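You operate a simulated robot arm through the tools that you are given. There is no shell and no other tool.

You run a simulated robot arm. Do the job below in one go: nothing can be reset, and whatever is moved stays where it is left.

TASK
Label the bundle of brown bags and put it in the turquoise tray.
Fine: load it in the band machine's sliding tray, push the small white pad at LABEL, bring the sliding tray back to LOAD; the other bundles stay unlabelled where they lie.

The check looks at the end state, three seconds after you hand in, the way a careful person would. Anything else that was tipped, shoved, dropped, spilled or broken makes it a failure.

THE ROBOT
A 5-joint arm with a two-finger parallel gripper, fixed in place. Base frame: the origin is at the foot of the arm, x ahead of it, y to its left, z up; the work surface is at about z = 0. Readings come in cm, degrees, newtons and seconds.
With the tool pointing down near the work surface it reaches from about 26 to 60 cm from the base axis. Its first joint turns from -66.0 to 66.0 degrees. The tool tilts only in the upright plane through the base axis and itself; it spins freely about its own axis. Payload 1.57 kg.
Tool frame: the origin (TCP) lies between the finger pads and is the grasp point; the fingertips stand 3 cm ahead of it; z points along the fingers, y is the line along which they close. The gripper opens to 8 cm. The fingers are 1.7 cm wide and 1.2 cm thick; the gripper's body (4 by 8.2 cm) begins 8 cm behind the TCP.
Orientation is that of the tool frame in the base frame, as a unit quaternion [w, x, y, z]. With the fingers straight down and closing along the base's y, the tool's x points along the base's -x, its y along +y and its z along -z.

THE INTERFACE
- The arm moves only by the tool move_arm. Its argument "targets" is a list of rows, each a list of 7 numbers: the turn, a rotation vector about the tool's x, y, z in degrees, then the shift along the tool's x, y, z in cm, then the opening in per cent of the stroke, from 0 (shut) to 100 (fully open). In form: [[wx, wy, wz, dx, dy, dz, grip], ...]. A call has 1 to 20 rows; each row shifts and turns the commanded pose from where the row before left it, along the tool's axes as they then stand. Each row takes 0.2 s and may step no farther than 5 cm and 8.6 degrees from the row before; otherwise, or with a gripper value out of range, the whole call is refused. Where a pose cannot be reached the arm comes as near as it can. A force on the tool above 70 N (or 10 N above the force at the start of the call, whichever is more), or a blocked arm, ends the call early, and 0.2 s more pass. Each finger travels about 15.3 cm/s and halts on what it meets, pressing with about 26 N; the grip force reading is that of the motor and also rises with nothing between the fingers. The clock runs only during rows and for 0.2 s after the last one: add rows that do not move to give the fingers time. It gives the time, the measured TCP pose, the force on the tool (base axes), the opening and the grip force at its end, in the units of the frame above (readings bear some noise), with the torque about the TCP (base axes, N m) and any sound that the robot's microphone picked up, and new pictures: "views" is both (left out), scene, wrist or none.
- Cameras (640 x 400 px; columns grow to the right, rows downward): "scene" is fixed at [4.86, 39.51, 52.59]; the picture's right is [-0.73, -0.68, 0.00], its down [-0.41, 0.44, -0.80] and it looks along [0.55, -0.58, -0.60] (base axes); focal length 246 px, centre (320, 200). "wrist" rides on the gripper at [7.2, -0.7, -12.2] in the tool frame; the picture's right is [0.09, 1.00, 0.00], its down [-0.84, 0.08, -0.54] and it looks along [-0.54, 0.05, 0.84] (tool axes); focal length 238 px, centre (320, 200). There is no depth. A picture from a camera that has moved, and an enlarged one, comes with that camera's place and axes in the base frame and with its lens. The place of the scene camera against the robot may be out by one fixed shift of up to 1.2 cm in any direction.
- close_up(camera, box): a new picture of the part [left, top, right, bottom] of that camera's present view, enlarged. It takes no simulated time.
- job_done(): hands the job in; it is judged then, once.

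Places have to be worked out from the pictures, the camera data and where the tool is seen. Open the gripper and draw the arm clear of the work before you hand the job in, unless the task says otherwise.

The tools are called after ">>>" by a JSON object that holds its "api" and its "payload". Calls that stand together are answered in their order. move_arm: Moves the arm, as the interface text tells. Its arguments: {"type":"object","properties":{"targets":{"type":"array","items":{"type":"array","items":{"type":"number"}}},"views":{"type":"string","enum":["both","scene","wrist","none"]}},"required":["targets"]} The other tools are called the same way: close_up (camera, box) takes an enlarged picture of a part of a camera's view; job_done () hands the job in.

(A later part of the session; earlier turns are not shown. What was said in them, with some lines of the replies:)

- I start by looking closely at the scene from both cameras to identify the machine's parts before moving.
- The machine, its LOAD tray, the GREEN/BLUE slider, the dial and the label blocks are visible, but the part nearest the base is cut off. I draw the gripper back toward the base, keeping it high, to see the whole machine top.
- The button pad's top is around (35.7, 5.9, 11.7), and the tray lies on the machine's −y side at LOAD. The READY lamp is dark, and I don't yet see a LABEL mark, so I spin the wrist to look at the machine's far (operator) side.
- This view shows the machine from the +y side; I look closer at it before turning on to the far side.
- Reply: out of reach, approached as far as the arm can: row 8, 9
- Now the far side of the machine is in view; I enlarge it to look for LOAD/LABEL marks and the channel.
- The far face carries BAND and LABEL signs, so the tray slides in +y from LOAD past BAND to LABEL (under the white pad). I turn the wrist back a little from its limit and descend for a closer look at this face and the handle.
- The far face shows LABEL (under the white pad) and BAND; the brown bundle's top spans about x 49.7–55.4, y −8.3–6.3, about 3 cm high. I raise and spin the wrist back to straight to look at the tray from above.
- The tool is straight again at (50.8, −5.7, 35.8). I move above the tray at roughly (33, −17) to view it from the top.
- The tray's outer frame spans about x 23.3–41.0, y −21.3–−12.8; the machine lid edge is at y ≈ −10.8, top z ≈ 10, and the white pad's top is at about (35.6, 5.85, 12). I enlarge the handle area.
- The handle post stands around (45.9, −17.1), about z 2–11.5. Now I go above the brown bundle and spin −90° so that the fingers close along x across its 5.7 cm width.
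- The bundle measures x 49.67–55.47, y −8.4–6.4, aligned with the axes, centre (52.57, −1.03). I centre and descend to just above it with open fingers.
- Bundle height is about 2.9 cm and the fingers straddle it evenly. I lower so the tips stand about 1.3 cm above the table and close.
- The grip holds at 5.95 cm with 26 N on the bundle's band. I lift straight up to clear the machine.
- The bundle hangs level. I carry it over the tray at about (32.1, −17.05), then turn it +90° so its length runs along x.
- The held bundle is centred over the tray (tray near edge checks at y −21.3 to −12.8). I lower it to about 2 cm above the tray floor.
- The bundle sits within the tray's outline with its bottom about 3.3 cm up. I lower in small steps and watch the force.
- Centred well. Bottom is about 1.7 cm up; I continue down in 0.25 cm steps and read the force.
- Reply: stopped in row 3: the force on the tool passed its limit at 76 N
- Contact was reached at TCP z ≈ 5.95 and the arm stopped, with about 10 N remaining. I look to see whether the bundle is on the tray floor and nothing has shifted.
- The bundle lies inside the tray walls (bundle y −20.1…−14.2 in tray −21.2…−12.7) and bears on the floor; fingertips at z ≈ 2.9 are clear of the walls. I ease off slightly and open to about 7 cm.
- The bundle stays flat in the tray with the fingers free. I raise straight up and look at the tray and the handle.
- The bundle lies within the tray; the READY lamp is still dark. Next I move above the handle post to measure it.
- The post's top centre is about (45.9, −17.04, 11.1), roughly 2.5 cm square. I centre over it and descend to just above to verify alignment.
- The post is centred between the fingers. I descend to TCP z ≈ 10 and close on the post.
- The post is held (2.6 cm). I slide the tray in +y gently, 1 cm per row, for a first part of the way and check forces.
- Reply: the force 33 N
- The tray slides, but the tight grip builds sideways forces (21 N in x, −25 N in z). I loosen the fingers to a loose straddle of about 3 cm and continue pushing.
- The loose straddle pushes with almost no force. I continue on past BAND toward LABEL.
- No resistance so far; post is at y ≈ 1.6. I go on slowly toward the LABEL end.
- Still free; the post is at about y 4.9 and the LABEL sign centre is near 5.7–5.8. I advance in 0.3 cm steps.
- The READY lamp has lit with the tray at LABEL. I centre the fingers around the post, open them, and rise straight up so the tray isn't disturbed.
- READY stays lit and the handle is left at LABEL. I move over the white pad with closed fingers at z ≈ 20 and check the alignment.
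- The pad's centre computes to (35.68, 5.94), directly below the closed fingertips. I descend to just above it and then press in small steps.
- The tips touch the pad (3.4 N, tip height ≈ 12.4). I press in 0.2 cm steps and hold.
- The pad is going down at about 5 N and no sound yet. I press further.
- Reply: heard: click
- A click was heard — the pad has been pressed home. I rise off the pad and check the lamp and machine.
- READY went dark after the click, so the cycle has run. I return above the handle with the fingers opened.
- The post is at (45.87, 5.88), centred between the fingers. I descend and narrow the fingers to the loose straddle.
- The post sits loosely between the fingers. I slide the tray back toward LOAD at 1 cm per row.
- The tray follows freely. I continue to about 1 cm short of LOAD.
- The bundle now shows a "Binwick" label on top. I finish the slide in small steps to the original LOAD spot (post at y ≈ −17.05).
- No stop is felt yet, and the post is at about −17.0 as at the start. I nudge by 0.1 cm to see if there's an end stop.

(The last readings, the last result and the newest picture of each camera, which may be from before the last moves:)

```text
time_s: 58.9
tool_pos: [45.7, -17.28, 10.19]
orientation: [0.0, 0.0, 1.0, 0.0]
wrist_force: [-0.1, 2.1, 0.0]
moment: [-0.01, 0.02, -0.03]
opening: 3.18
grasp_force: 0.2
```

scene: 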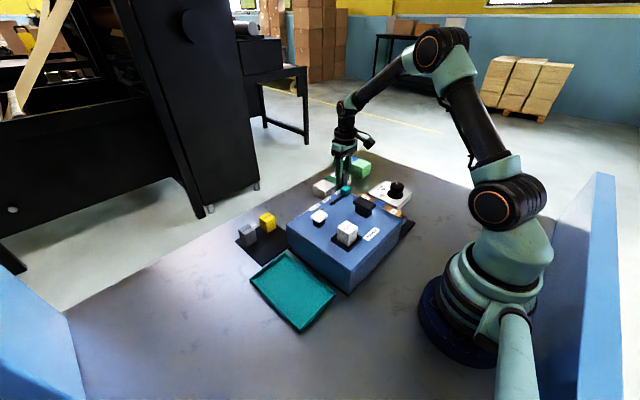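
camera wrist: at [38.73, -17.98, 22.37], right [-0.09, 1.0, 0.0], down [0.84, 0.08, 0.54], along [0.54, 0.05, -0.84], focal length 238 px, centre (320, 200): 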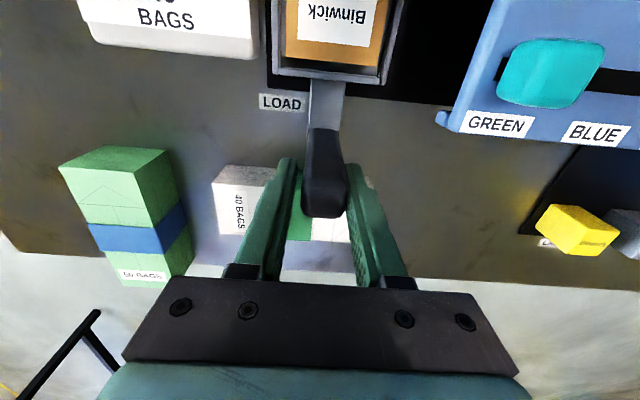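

A slight resistance (2 N, finger yielding) suggests the end stop at LOAD. I centre the fingers, open, rise and go back over the tray to view it.

>>> {"api": "move_arm", "payload": {"targets": [[0, 0, 0, 0, 0.2, 0, 40], [0, 0, 0, 0, 0, 0, 65], [0, 0, 0, 0, 0, -3, 65], [0, 0, 0, 0, 0, -4, 80], [0, 0, 0, 0, 0, -4, 100], [0, 0, 0, 0, 0, -3, 100], [0, 0, 0, 3.5, 0, 0, 100], [0, 0, 0, 3.5, 0, 0, 100], [0, 0, 0, 3.5, 0, 0, 100], [0, 0, 0, 3.2, 0, 0, 100], [0, 0, 0, 0, 0, 0, 100]], "views": "both"}}

>>> {"api": "close_up", "payload": {"camera": "wrist", "box": [220, 0, 420, 200]}}

>>> {"api": "close_up", "payload": {"camera": "scene", "box": [310, 150, 430, 230]}}

```text
time_s: 61.3
tool_pos: [32.23, -17.3, 23.93]
orientation: [-0.001, 0.0, 1.0, 0.0]
wrist_force: [0.0, -0.4, 0.2]
moment: [0.02, 0.01, 0.02]
opening: 8.0
grasp_force: 0.0
camera wrist: at [25.21, -17.94, 36.21], right [-0.09, 1.0, 0.0], down [0.84, 0.08, 0.54], along [0.54, 0.05, -0.84], focal length 238 px, centre (320, 200)
```

scene: 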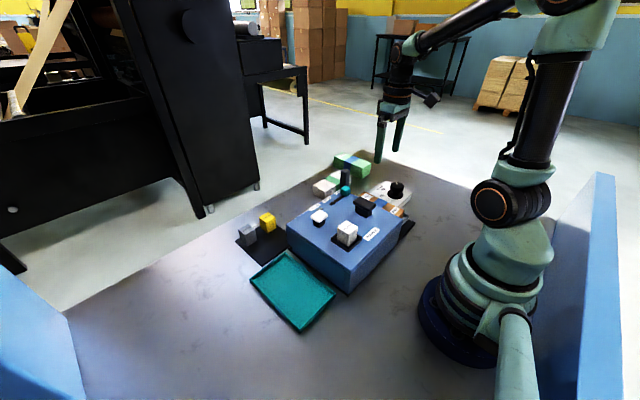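
wrist: 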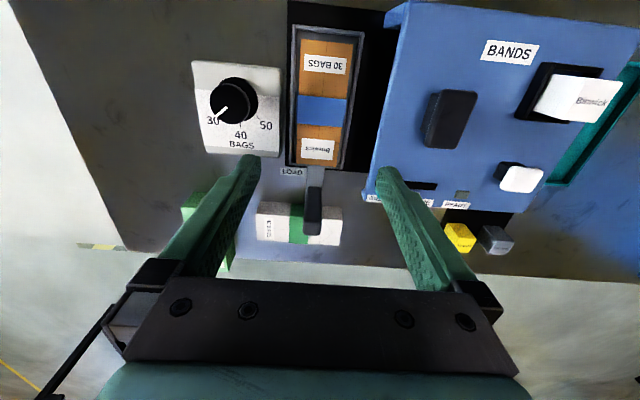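

```text
2.00 times, centred on (320, 100) of wrist
camera zoom: at [25.21, -17.94, 36.21], right [-0.09, 1.0, 0.0], down [0.84, 0.08, 0.54], along [0.54, 0.05, -0.84], focal length 477 px, centre (320, 400)
```

zoom: 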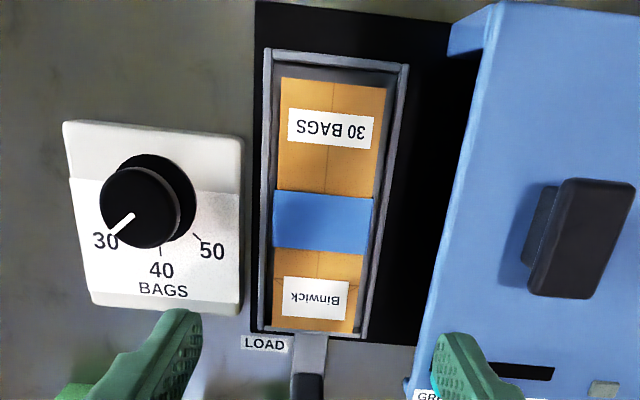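

```text
5.00 times, centred on (370, 190) of scene
camera zoom: at [4.86, 39.51, 52.59], right [-0.73, -0.68, 0.0], down [-0.41, 0.44, -0.8], along [0.55, -0.58, -0.6], focal length 1230 px, centre (70, 250)
```

zoom: 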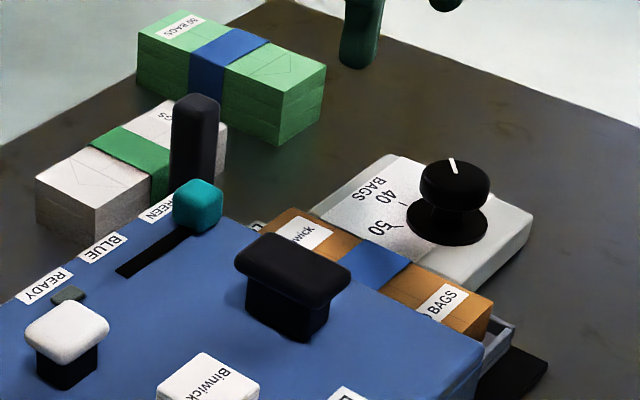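

The labelled bundle lies at centre ≈ (32.3, −17.15), and the handle is back exactly where it began. I centre and descend to grasp it with the fingers at about 7 cm opening.

>>> {"api": "move_arm", "payload": {"targets": [[0, 0, 0, -0.05, 0.13, 0, 88], [0, 0, 0, 0, 0, 4, 88], [0, 0, 0, 0, 0, 4, 88], [0, 0, 0, 0, 0, 4, 88], [0, 0, 0, 0, 0, 2.5, 88], [0, 0, 0, 0, 0, 0, 88]], "views": "wrist"}}

>>> {"api": "close_up", "payload": {"camera": "wrist", "box": [220, 0, 440, 280]}}

```text
time_s: 62.7
tool_pos: [32.22, -16.87, 9.63]
orientation: [0.0, 0.0, 1.0, 0.0]
wrist_force: [0.1, -0.2, 0.8]
moment: [-0.03, -0.03, 0.02]
opening: 7.04
grasp_force: 0.1
camera wrist: at [25.1, -17.63, 21.78], right [-0.09, 1.0, 0.0], down [0.84, 0.08, 0.54], along [0.54, 0.05, -0.84], focal length 238 px, centre (320, 200)
```

wrist: 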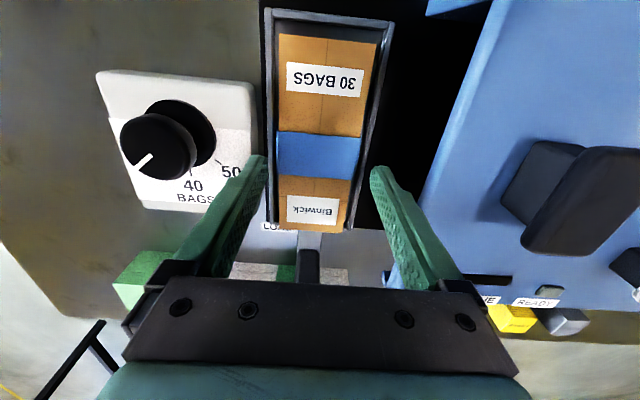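

```text
1.43 times, centred on (330, 140) of wrist
camera zoom: at [25.1, -17.63, 21.78], right [-0.09, 1.0, 0.0], down [0.84, 0.08, 0.54], along [0.54, 0.05, -0.84], focal length 340 px, centre (306, 286)
```

zoom: 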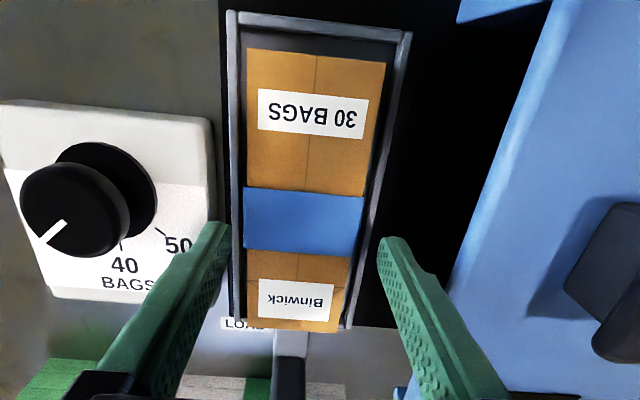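

Bundle centre in y is about −17.2; I shift by −0.15, go down to the same height as at release (5.95) and close.

>>> {"api": "move_arm", "payload": {"targets": [[0, 0, 0, 0, -0.15, 1.8, 88], [0, 0, 0, 0, 0, 1.7, 88], [0, 0, 0, 0, 0, 0, 88], [0, 0, 0, 0, 0, 0, 82], [0, 0, 0, 0, 0, 0, 76], [0, 0, 0, 0, 0, 0, 60], [0, 0, 0, 0, 0, 0, 30], [0, 0, 0, 0, 0, 0, 30]], "views": "wrist"}}

>>> {"api": "close_up", "payload": {"camera": "wrist", "box": [220, 0, 440, 280]}}

```text
time_s: 64.5
tool_pos: [32.22, -17.04, 6.06]
orientation: [-0.001, 0.0, 1.0, 0.001]
wrist_force: [0.7, -0.3, 0.6]
moment: [0.01, 0.0, -0.01]
opening: 5.91
grasp_force: 25.7
camera wrist: at [25.0, -17.81, 18.36], right [-0.09, 1.0, 0.0], down [0.84, 0.08, 0.54], along [0.54, 0.05, -0.84], focal length 238 px, centre (320, 200)
```

wrist: 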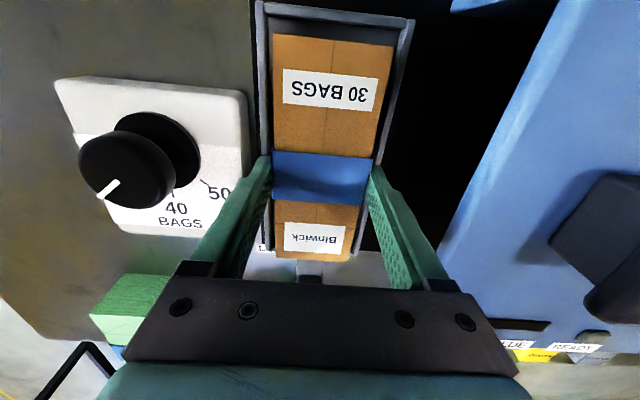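

```text
1.43 times, centred on (330, 140) of wrist
camera zoom: at [25.0, -17.81, 18.36], right [-0.09, 1.0, 0.0], down [0.84, 0.08, 0.54], along [0.54, 0.05, -0.84], focal length 340 px, centre (306, 286)
```

zoom: 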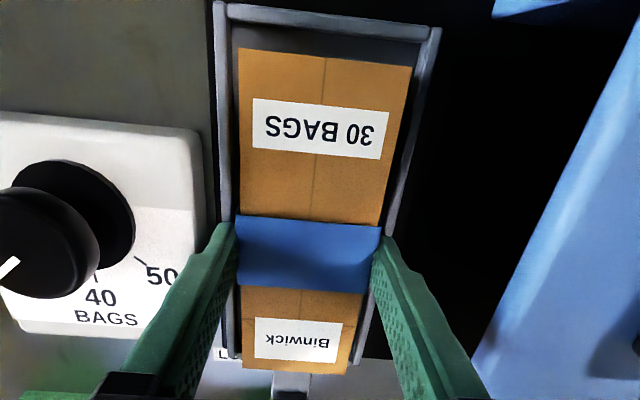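

The bundle is gripped again (5.91 cm, 26 N) at the same place on its band. I lift it straight up.

>>> {"api": "move_arm", "payload": {"targets": [[0, 0, 0, 0, 0, -0.8, 30], [0, 0, 0, 0, 0, -1.5, 30], [0, 0, 0, 0, 0, -3, 30], [0, 0, 0, 0, 0, -4, 30], [0, 0, 0, 0, 0, -4, 30], [0, 0, 0, 0, 0, -4, 30], [0, 0, 0, 0, 0, -2, 30], [0, 0, 0, 0, 0, 0, 30]], "views": "both"}}

>>> {"api": "close_up", "payload": {"camera": "scene", "box": [310, 120, 450, 230]}}

```text
time_s: 66.3
tool_pos: [32.4, -17.2, 25.45]
orientation: [0.0, 0.0, 1.0, 0.0]
wrist_force: [-0.4, 0.1, -2.0]
moment: [0.0, 0.0, 0.02]
opening: 5.94
grasp_force: 26.2
camera wrist: at [25.25, -17.91, 37.73], right [-0.09, 1.0, 0.0], down [0.84, 0.08, 0.54], along [0.54, 0.05, -0.84], focal length 238 px, centre (320, 200)
```

scene: 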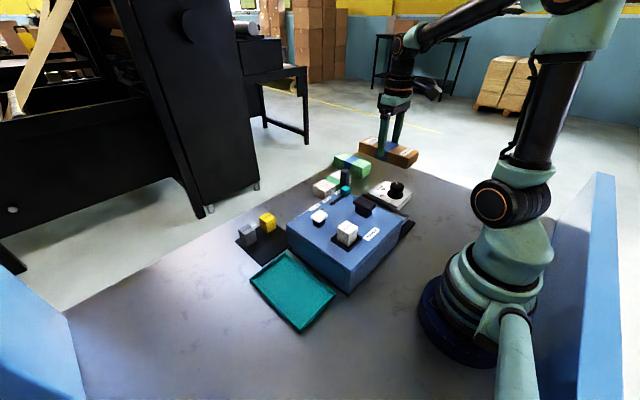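
wrist: 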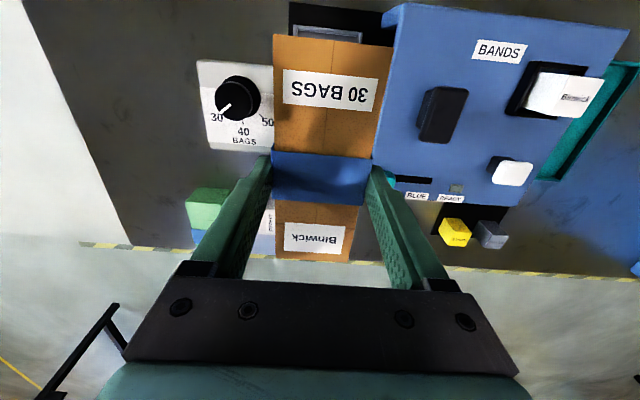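

```text
3.64 times, centred on (380, 175) of scene
camera zoom: at [4.86, 39.51, 52.59], right [-0.73, -0.68, 0.0], down [-0.41, 0.44, -0.8], along [0.55, -0.58, -0.6], focal length 895 px, centre (102, 291)
```

zoom: 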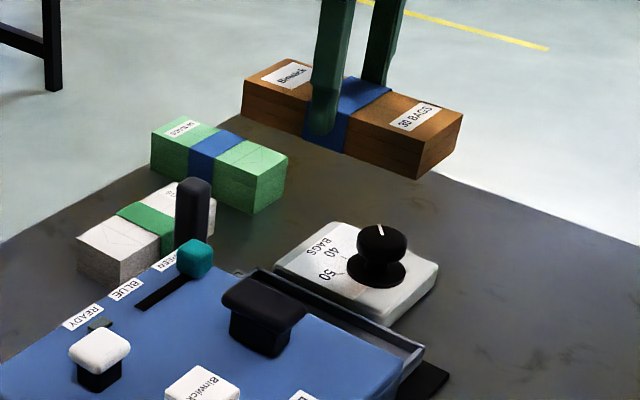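

The bundle is held level, its bottom ~21 cm up, well above the machine. I carry it in +y over to the turquoise tray centred near (32.1, 19.4).

>>> {"api": "move_arm", "payload": {"targets": [[0, 0, 0, 0, 2, 0, 30], [0, 0, 0, 0, 3.3, 0, 30], [0, 0, 0, 0, 3.3, 0, 30], [0, 0, 0, 0, 3.3, 0, 30], [0, 0, 0, 0, 3.3, 0, 30], [0, 0, 0, 0, 3.3, 0, 30], [0, 0, 0, 0, 3.3, 0, 30], [0, 0, 0, 0, 3.3, 0, 30], [0, 0, 0, 0, 3.3, 0, 30], [0, 0, 0, 0, 3.3, 0, 30], [0, 0, 0, 0, 3, 0, 30], [0, 0, 0, 0, 1.9, 0, 30], [0, 0, 0, 0, 0, 0, 30], [0, 0, 0, 0, 0, 0, 30]], "views": "both"}}

>>> {"api": "close_up", "payload": {"camera": "wrist", "box": [180, 0, 480, 280]}}

```text
time_s: 69.3
tool_pos: [32.34, 19.57, 25.36]
orientation: [0.0, 0.001, 1.0, 0.0]
wrist_force: [0.2, 0.1, -0.6]
moment: [-0.01, 0.01, 0.03]
opening: 5.92
grasp_force: 26.0
camera wrist: at [25.26, 18.86, 37.64], right [-0.09, 1.0, 0.0], down [0.84, 0.08, 0.54], along [0.54, 0.05, -0.84], focal length 238 px, centre (320, 200)
```

scene: 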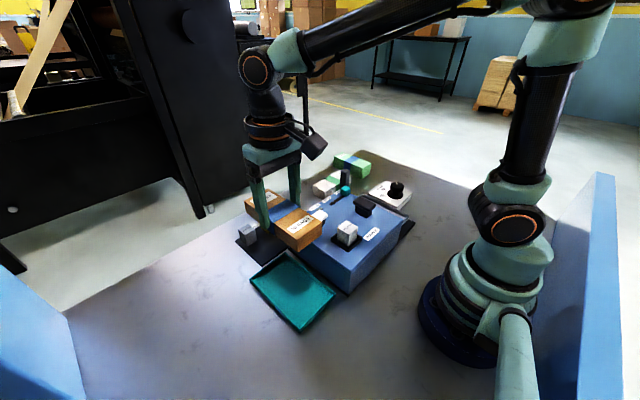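
wrist: 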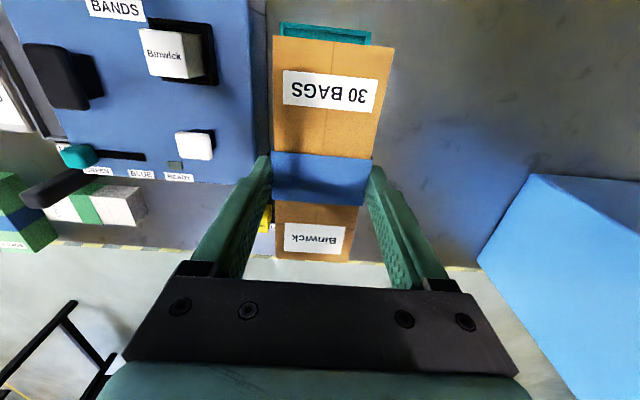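

```text
1.43 times, centred on (330, 140) of wrist
camera zoom: at [25.26, 18.86, 37.64], right [-0.09, 1.0, 0.0], down [0.84, 0.08, 0.54], along [0.54, 0.05, -0.84], focal length 340 px, centre (306, 286)
```

zoom: 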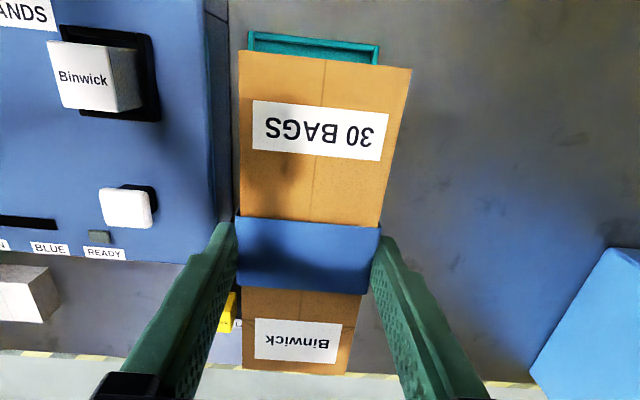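

The tray's near edge checks at y 13.6–25.1 (centre 19.4). I lower the bundle to about 2.5 cm above the table.

>>> {"api": "move_arm", "payload": {"targets": [[0, 0, 0, 0.1, -0.15, 3, 30], [0, 0, 0, 0, 0, 4, 30], [0, 0, 0, 0, 0, 4, 30], [0, 0, 0, 0, 0, 4, 30], [0, 0, 0, 0, 0, 3.3, 30], [0, 0, 0, 0, 0, 0, 30]], "views": "both"}}

>>> {"api": "close_up", "payload": {"camera": "wrist", "box": [180, 0, 480, 280]}}

>>> {"api": "close_up", "payload": {"camera": "scene", "box": [220, 180, 360, 340]}}

```text
time_s: 70.7
tool_pos: [32.16, 19.32, 7.13]
orientation: [0.001, 0.0, 1.0, -0.001]
wrist_force: [-0.9, 0.2, -2.0]
moment: [0.01, 0.02, 0.02]
opening: 5.96
grasp_force: 25.9
camera wrist: at [25.02, 18.62, 19.28], right [-0.09, 1.0, 0.0], down [0.84, 0.08, 0.54], along [0.54, 0.05, -0.84], focal length 238 px, centre (320, 200)
```

scene: 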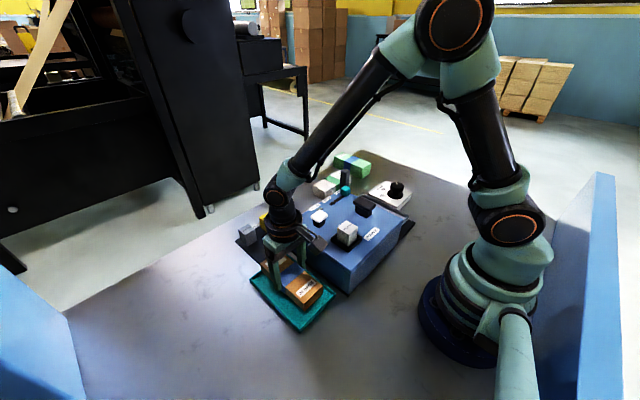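
wrist: 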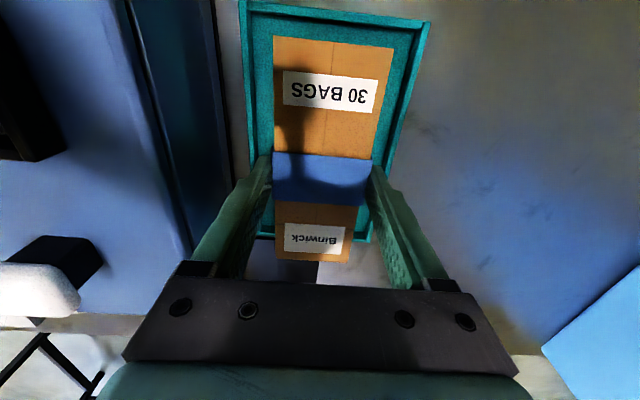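

```text
1.43 times, centred on (330, 140) of wrist
camera zoom: at [25.02, 18.62, 19.28], right [-0.09, 1.0, 0.0], down [0.84, 0.08, 0.54], along [0.54, 0.05, -0.84], focal length 340 px, centre (306, 286)
```

zoom: 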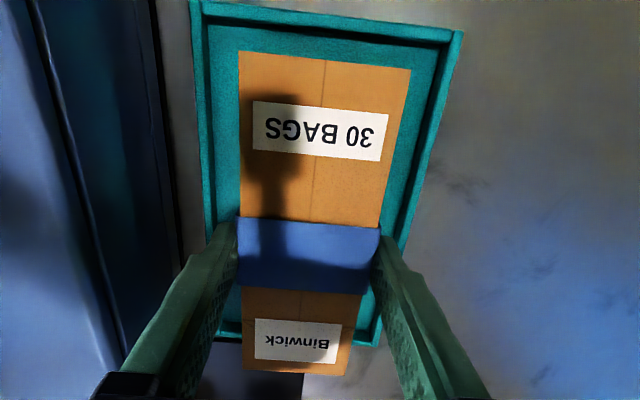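

```text
2.50 times, centred on (290, 260) of scene
camera zoom: at [4.86, 39.51, 52.59], right [-0.73, -0.68, 0.0], down [-0.41, 0.44, -0.8], along [0.55, -0.58, -0.6], focal length 615 px, centre (395, 50)
```

zoom: 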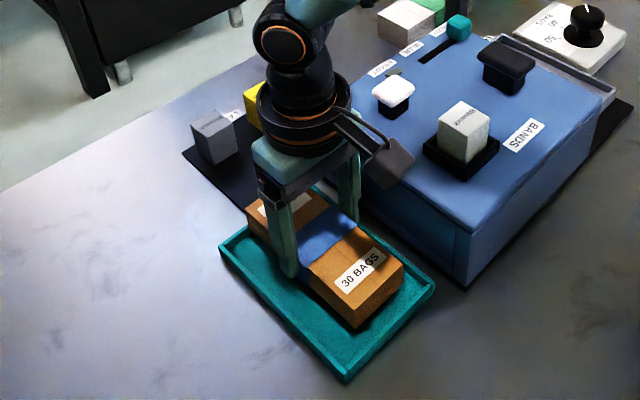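

The bundle is centred inside the tray (x 24.8–39.65 vs tray 23.2–41). I lower in small steps, checking the force.

>>> {"api": "move_arm", "payload": {"targets": [[0, 0, 0, 0, 0, 0.4, 30], [0, 0, 0, 0, 0, 0.4, 30], [0, 0, 0, 0, 0, 0.3, 30], [0, 0, 0, 0, 0, 0.2, 30], [0, 0, 0, 0, 0, 0, 30]], "views": "none"}}

```text
time_s: 71.9
tool_pos: [31.99, 19.38, 5.87]
orientation: [0.0, 0.0, 1.0, 0.0]
wrist_force: [-0.8, 0.4, -1.4]
moment: [0.0, 0.0, 0.0]
opening: 5.95
grasp_force: 26.1
```

No contact yet at TCP z 5.87. I continue in 0.15 cm steps.

>>> {"api": "move_arm", "payload": {"targets": [[0, 0, 0, 0, 0, 0.15, 30], [0, 0, 0, 0, 0, 0.15, 30], [0, 0, 0, 0, 0, 0.15, 30], [0, 0, 0, 0, 0, 0, 30]], "views": "none"}}

```text
time_s: 72.9
tool_pos: [32.15, 19.46, 5.44]
orientation: [0.0, 0.0, 1.0, 0.0]
wrist_force: [0.4, -0.1, -1.4]
moment: [-0.04, 0.01, 0.0]
opening: 5.94
grasp_force: 25.9
```

Still free (−1.4 N is the bundle's weight). I keep going in 0.12 cm steps.

>>> {"api": "move_arm", "payload": {"targets": [[0, 0, 0, 0, 0, 0.12, 30], [0, 0, 0, 0, 0, 0.12, 30], [0, 0, 0, 0, 0, 0, 30]], "views": "none"}}

```text
time_s: 73.7
tool_pos: [32.12, 19.3, 5.21]
orientation: [0.0, 0.0, 1.0, 0.0]
wrist_force: [0.5, 0.2, -2.0]
moment: [0.03, -0.02, 0.01]
opening: 5.92
grasp_force: 26.0
```

No contact yet at 5.21; two more small steps.

>>> {"api": "move_arm", "payload": {"targets": [[0, 0, 0, 0, 0, 0.12, 30], [0, 0, 0, 0, 0, 0.12, 30], [0, 0, 0, 0, 0, 0, 30]], "views": "wrist"}}

```text
time_s: 74.5
tool_pos: [32.08, 19.3, 4.89]
orientation: [0.0, 0.0, 1.0, 0.0]
wrist_force: [0.0, 0.2, -1.3]
moment: [-0.02, -0.03, -0.04]
opening: 5.94
grasp_force: 25.7
camera wrist: at [24.95, 18.63, 17.17], right [-0.09, 1.0, 0.0], down [0.84, 0.08, 0.54], along [0.54, 0.05, -0.84], focal length 238 px, centre (320, 200)
```

wrist: 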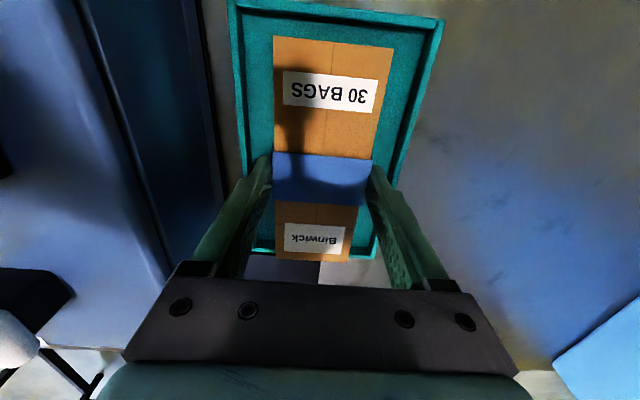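

The bundle bottom is now about 0.5 cm up, still free. I go on in 0.1 cm steps.

>>> {"api": "move_arm", "payload": {"targets": [[0, 0, 0, 0, 0, 0.1, 30], [0, 0, 0, 0, 0, 0.1, 30], [0, 0, 0, 0, 0, 0, 30]], "views": "none"}}

```text
time_s: 75.3
tool_pos: [32.11, 19.37, 4.75]
orientation: [0.0, 0.001, 1.0, -0.001]
wrist_force: [-8.3, -3.5, 23.5]
moment: [-0.11, 0.22, -0.01]
opening: 5.94
grasp_force: 26.0
```

Contact with the tray floor (23 N). I ease up slightly and open the fingers to about 6.9 cm, staying inside the tray walls.

>>> {"api": "move_arm", "payload": {"targets": [[0, 0, 0, 0, 0, -0.1, 30], [0, 0, 0, 0, 0, 0, 78], [0, 0, 0, 0, 0, 0, 86], [0, 0, 0, 0, 0, 0, 86]], "views": "wrist"}}

>>> {"api": "close_up", "payload": {"camera": "scene", "box": [220, 180, 360, 340]}}

```text
time_s: 76.3
tool_pos: [32.16, 19.35, 4.86]
orientation: [0.0, 0.0, 1.0, 0.0]
wrist_force: [0.5, -1.5, -0.6]
moment: [0.0, 0.0, 0.02]
opening: 6.85
grasp_force: 0.0
camera wrist: at [24.98, 18.68, 17.08], right [-0.09, 1.0, 0.0], down [0.84, 0.08, 0.54], along [0.54, 0.05, -0.84], focal length 238 px, centre (320, 200)
```

wrist: 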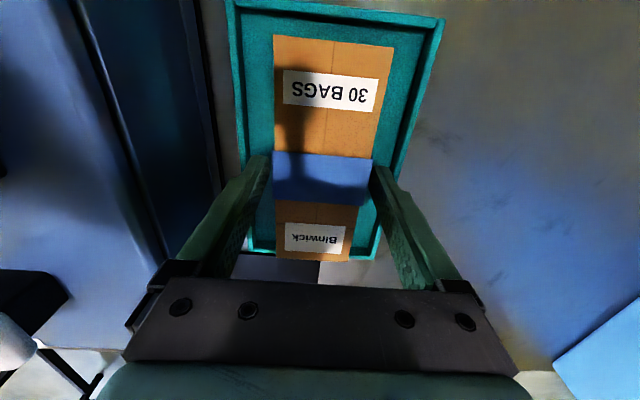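

```text
2.50 times, centred on (290, 260) of scene
camera zoom: at [4.86, 39.51, 52.59], right [-0.73, -0.68, 0.0], down [-0.41, 0.44, -0.8], along [0.55, -0.58, -0.6], focal length 615 px, centre (395, 50)
```

zoom: 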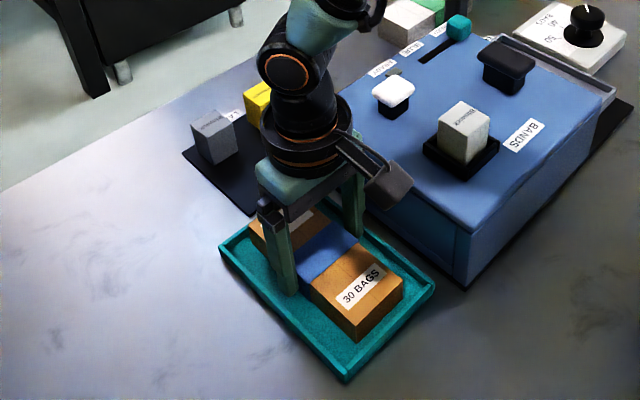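

The bundle rests flat in the turquoise tray and the fingers are free. I rise straight up and draw the arm clear.

>>> {"api": "move_arm", "payload": {"targets": [[0, 0, 0, 0, 0, -1.5, 86], [0, 0, 0, 0, 0, -3, 86], [0, 0, 0, 0, 0, -4, 86], [0, 0, 0, 0, 0, -4.5, 86], [0, 0, 0, 0, 0, -4.5, 100], [0, 0, 0, 0, 0, -4.5, 100], [0, 0, 0, 0, 0, -4.5, 100], [0, 0, 0, 0, 0, 0, 100]], "views": "both"}}

>>> {"api": "close_up", "payload": {"camera": "scene", "box": [220, 140, 430, 340]}}

>>> {"api": "close_up", "payload": {"camera": "wrist", "box": [0, 0, 420, 260]}}

```text
time_s: 78.1
tool_pos: [32.06, 19.36, 31.32]
orientation: [0.0, 0.0, 1.0, 0.001]
wrist_force: [0.6, 0.3, 0.0]
moment: [0.02, -0.03, -0.01]
opening: 7.99
grasp_force: 0.0
camera wrist: at [24.94, 18.69, 43.56], right [-0.09, 1.0, 0.0], down [0.84, 0.08, 0.54], along [0.54, 0.05, -0.84], focal length 238 px, centre (320, 200)
```

scene: 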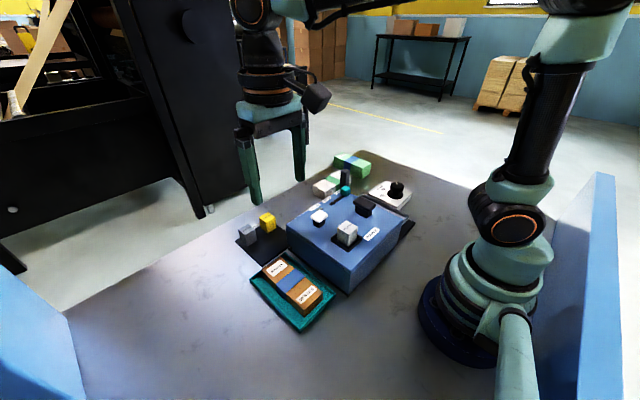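
wrist: 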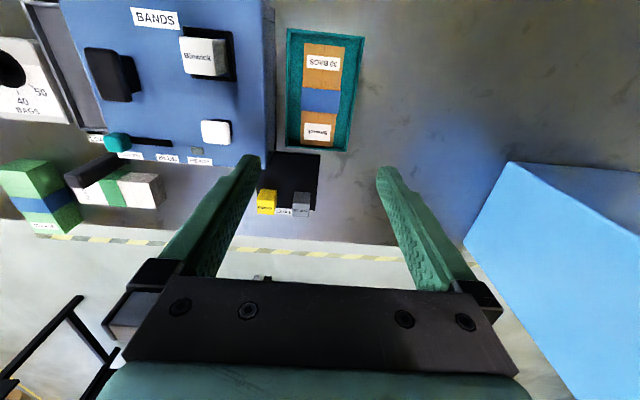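

```text
2.00 times, centred on (325, 240) of scene
camera zoom: at [4.86, 39.51, 52.59], right [-0.73, -0.68, 0.0], down [-0.41, 0.44, -0.8], along [0.55, -0.58, -0.6], focal length 492 px, centre (310, 120)
```

zoom: 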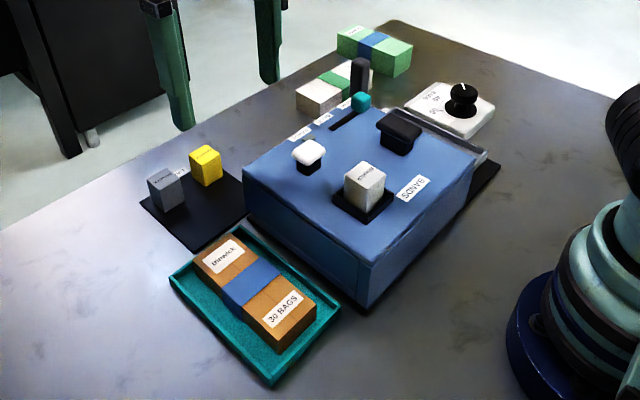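

```text
1.52 times, centred on (210, 130) of wrist
camera zoom: at [24.94, 18.69, 43.56], right [-0.09, 1.0, 0.0], down [0.84, 0.08, 0.54], along [0.54, 0.05, -0.84], focal length 363 px, centre (488, 307)
```

zoom: 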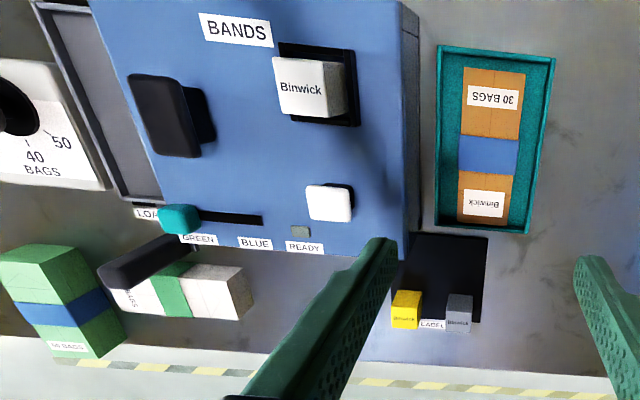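

The labelled brown bundle lies in the turquoise tray. The sliding tray's handle is back at LOAD, at the same image position as at the start. The other bundles, blocks, dial and slider are untouched, and the gripper is open and well clear, so I hand the job in.

>>> {"api": "job_done", "payload": {}}

```text
The job is handed in.
```

The brown bundle now has a "Binwick" label and is lying flat in the turquoise tray. The job is handed in.

- **Labelling:** I loaded the bundle into the sliding tray and slid the tray to LABEL, where the READY lamp came on. Pressing the small white pad gave a click, the lamp went off, and the label showed on top of the bundle.
- **Sliding tray:** it is back at LOAD, with the handle in the same spot in the scene picture as at the start.
- **Everything else:** the white and green bundles, the label blocks, the dial (at 30) and the slider (at GREEN) were not touched.

When I first lowered the bundle into the sliding tray, the arm pressed it onto the tray floor and stopped at 76 N. Nothing looked shifted or damaged afterwards.

The gripper is open and raised clear of the work.
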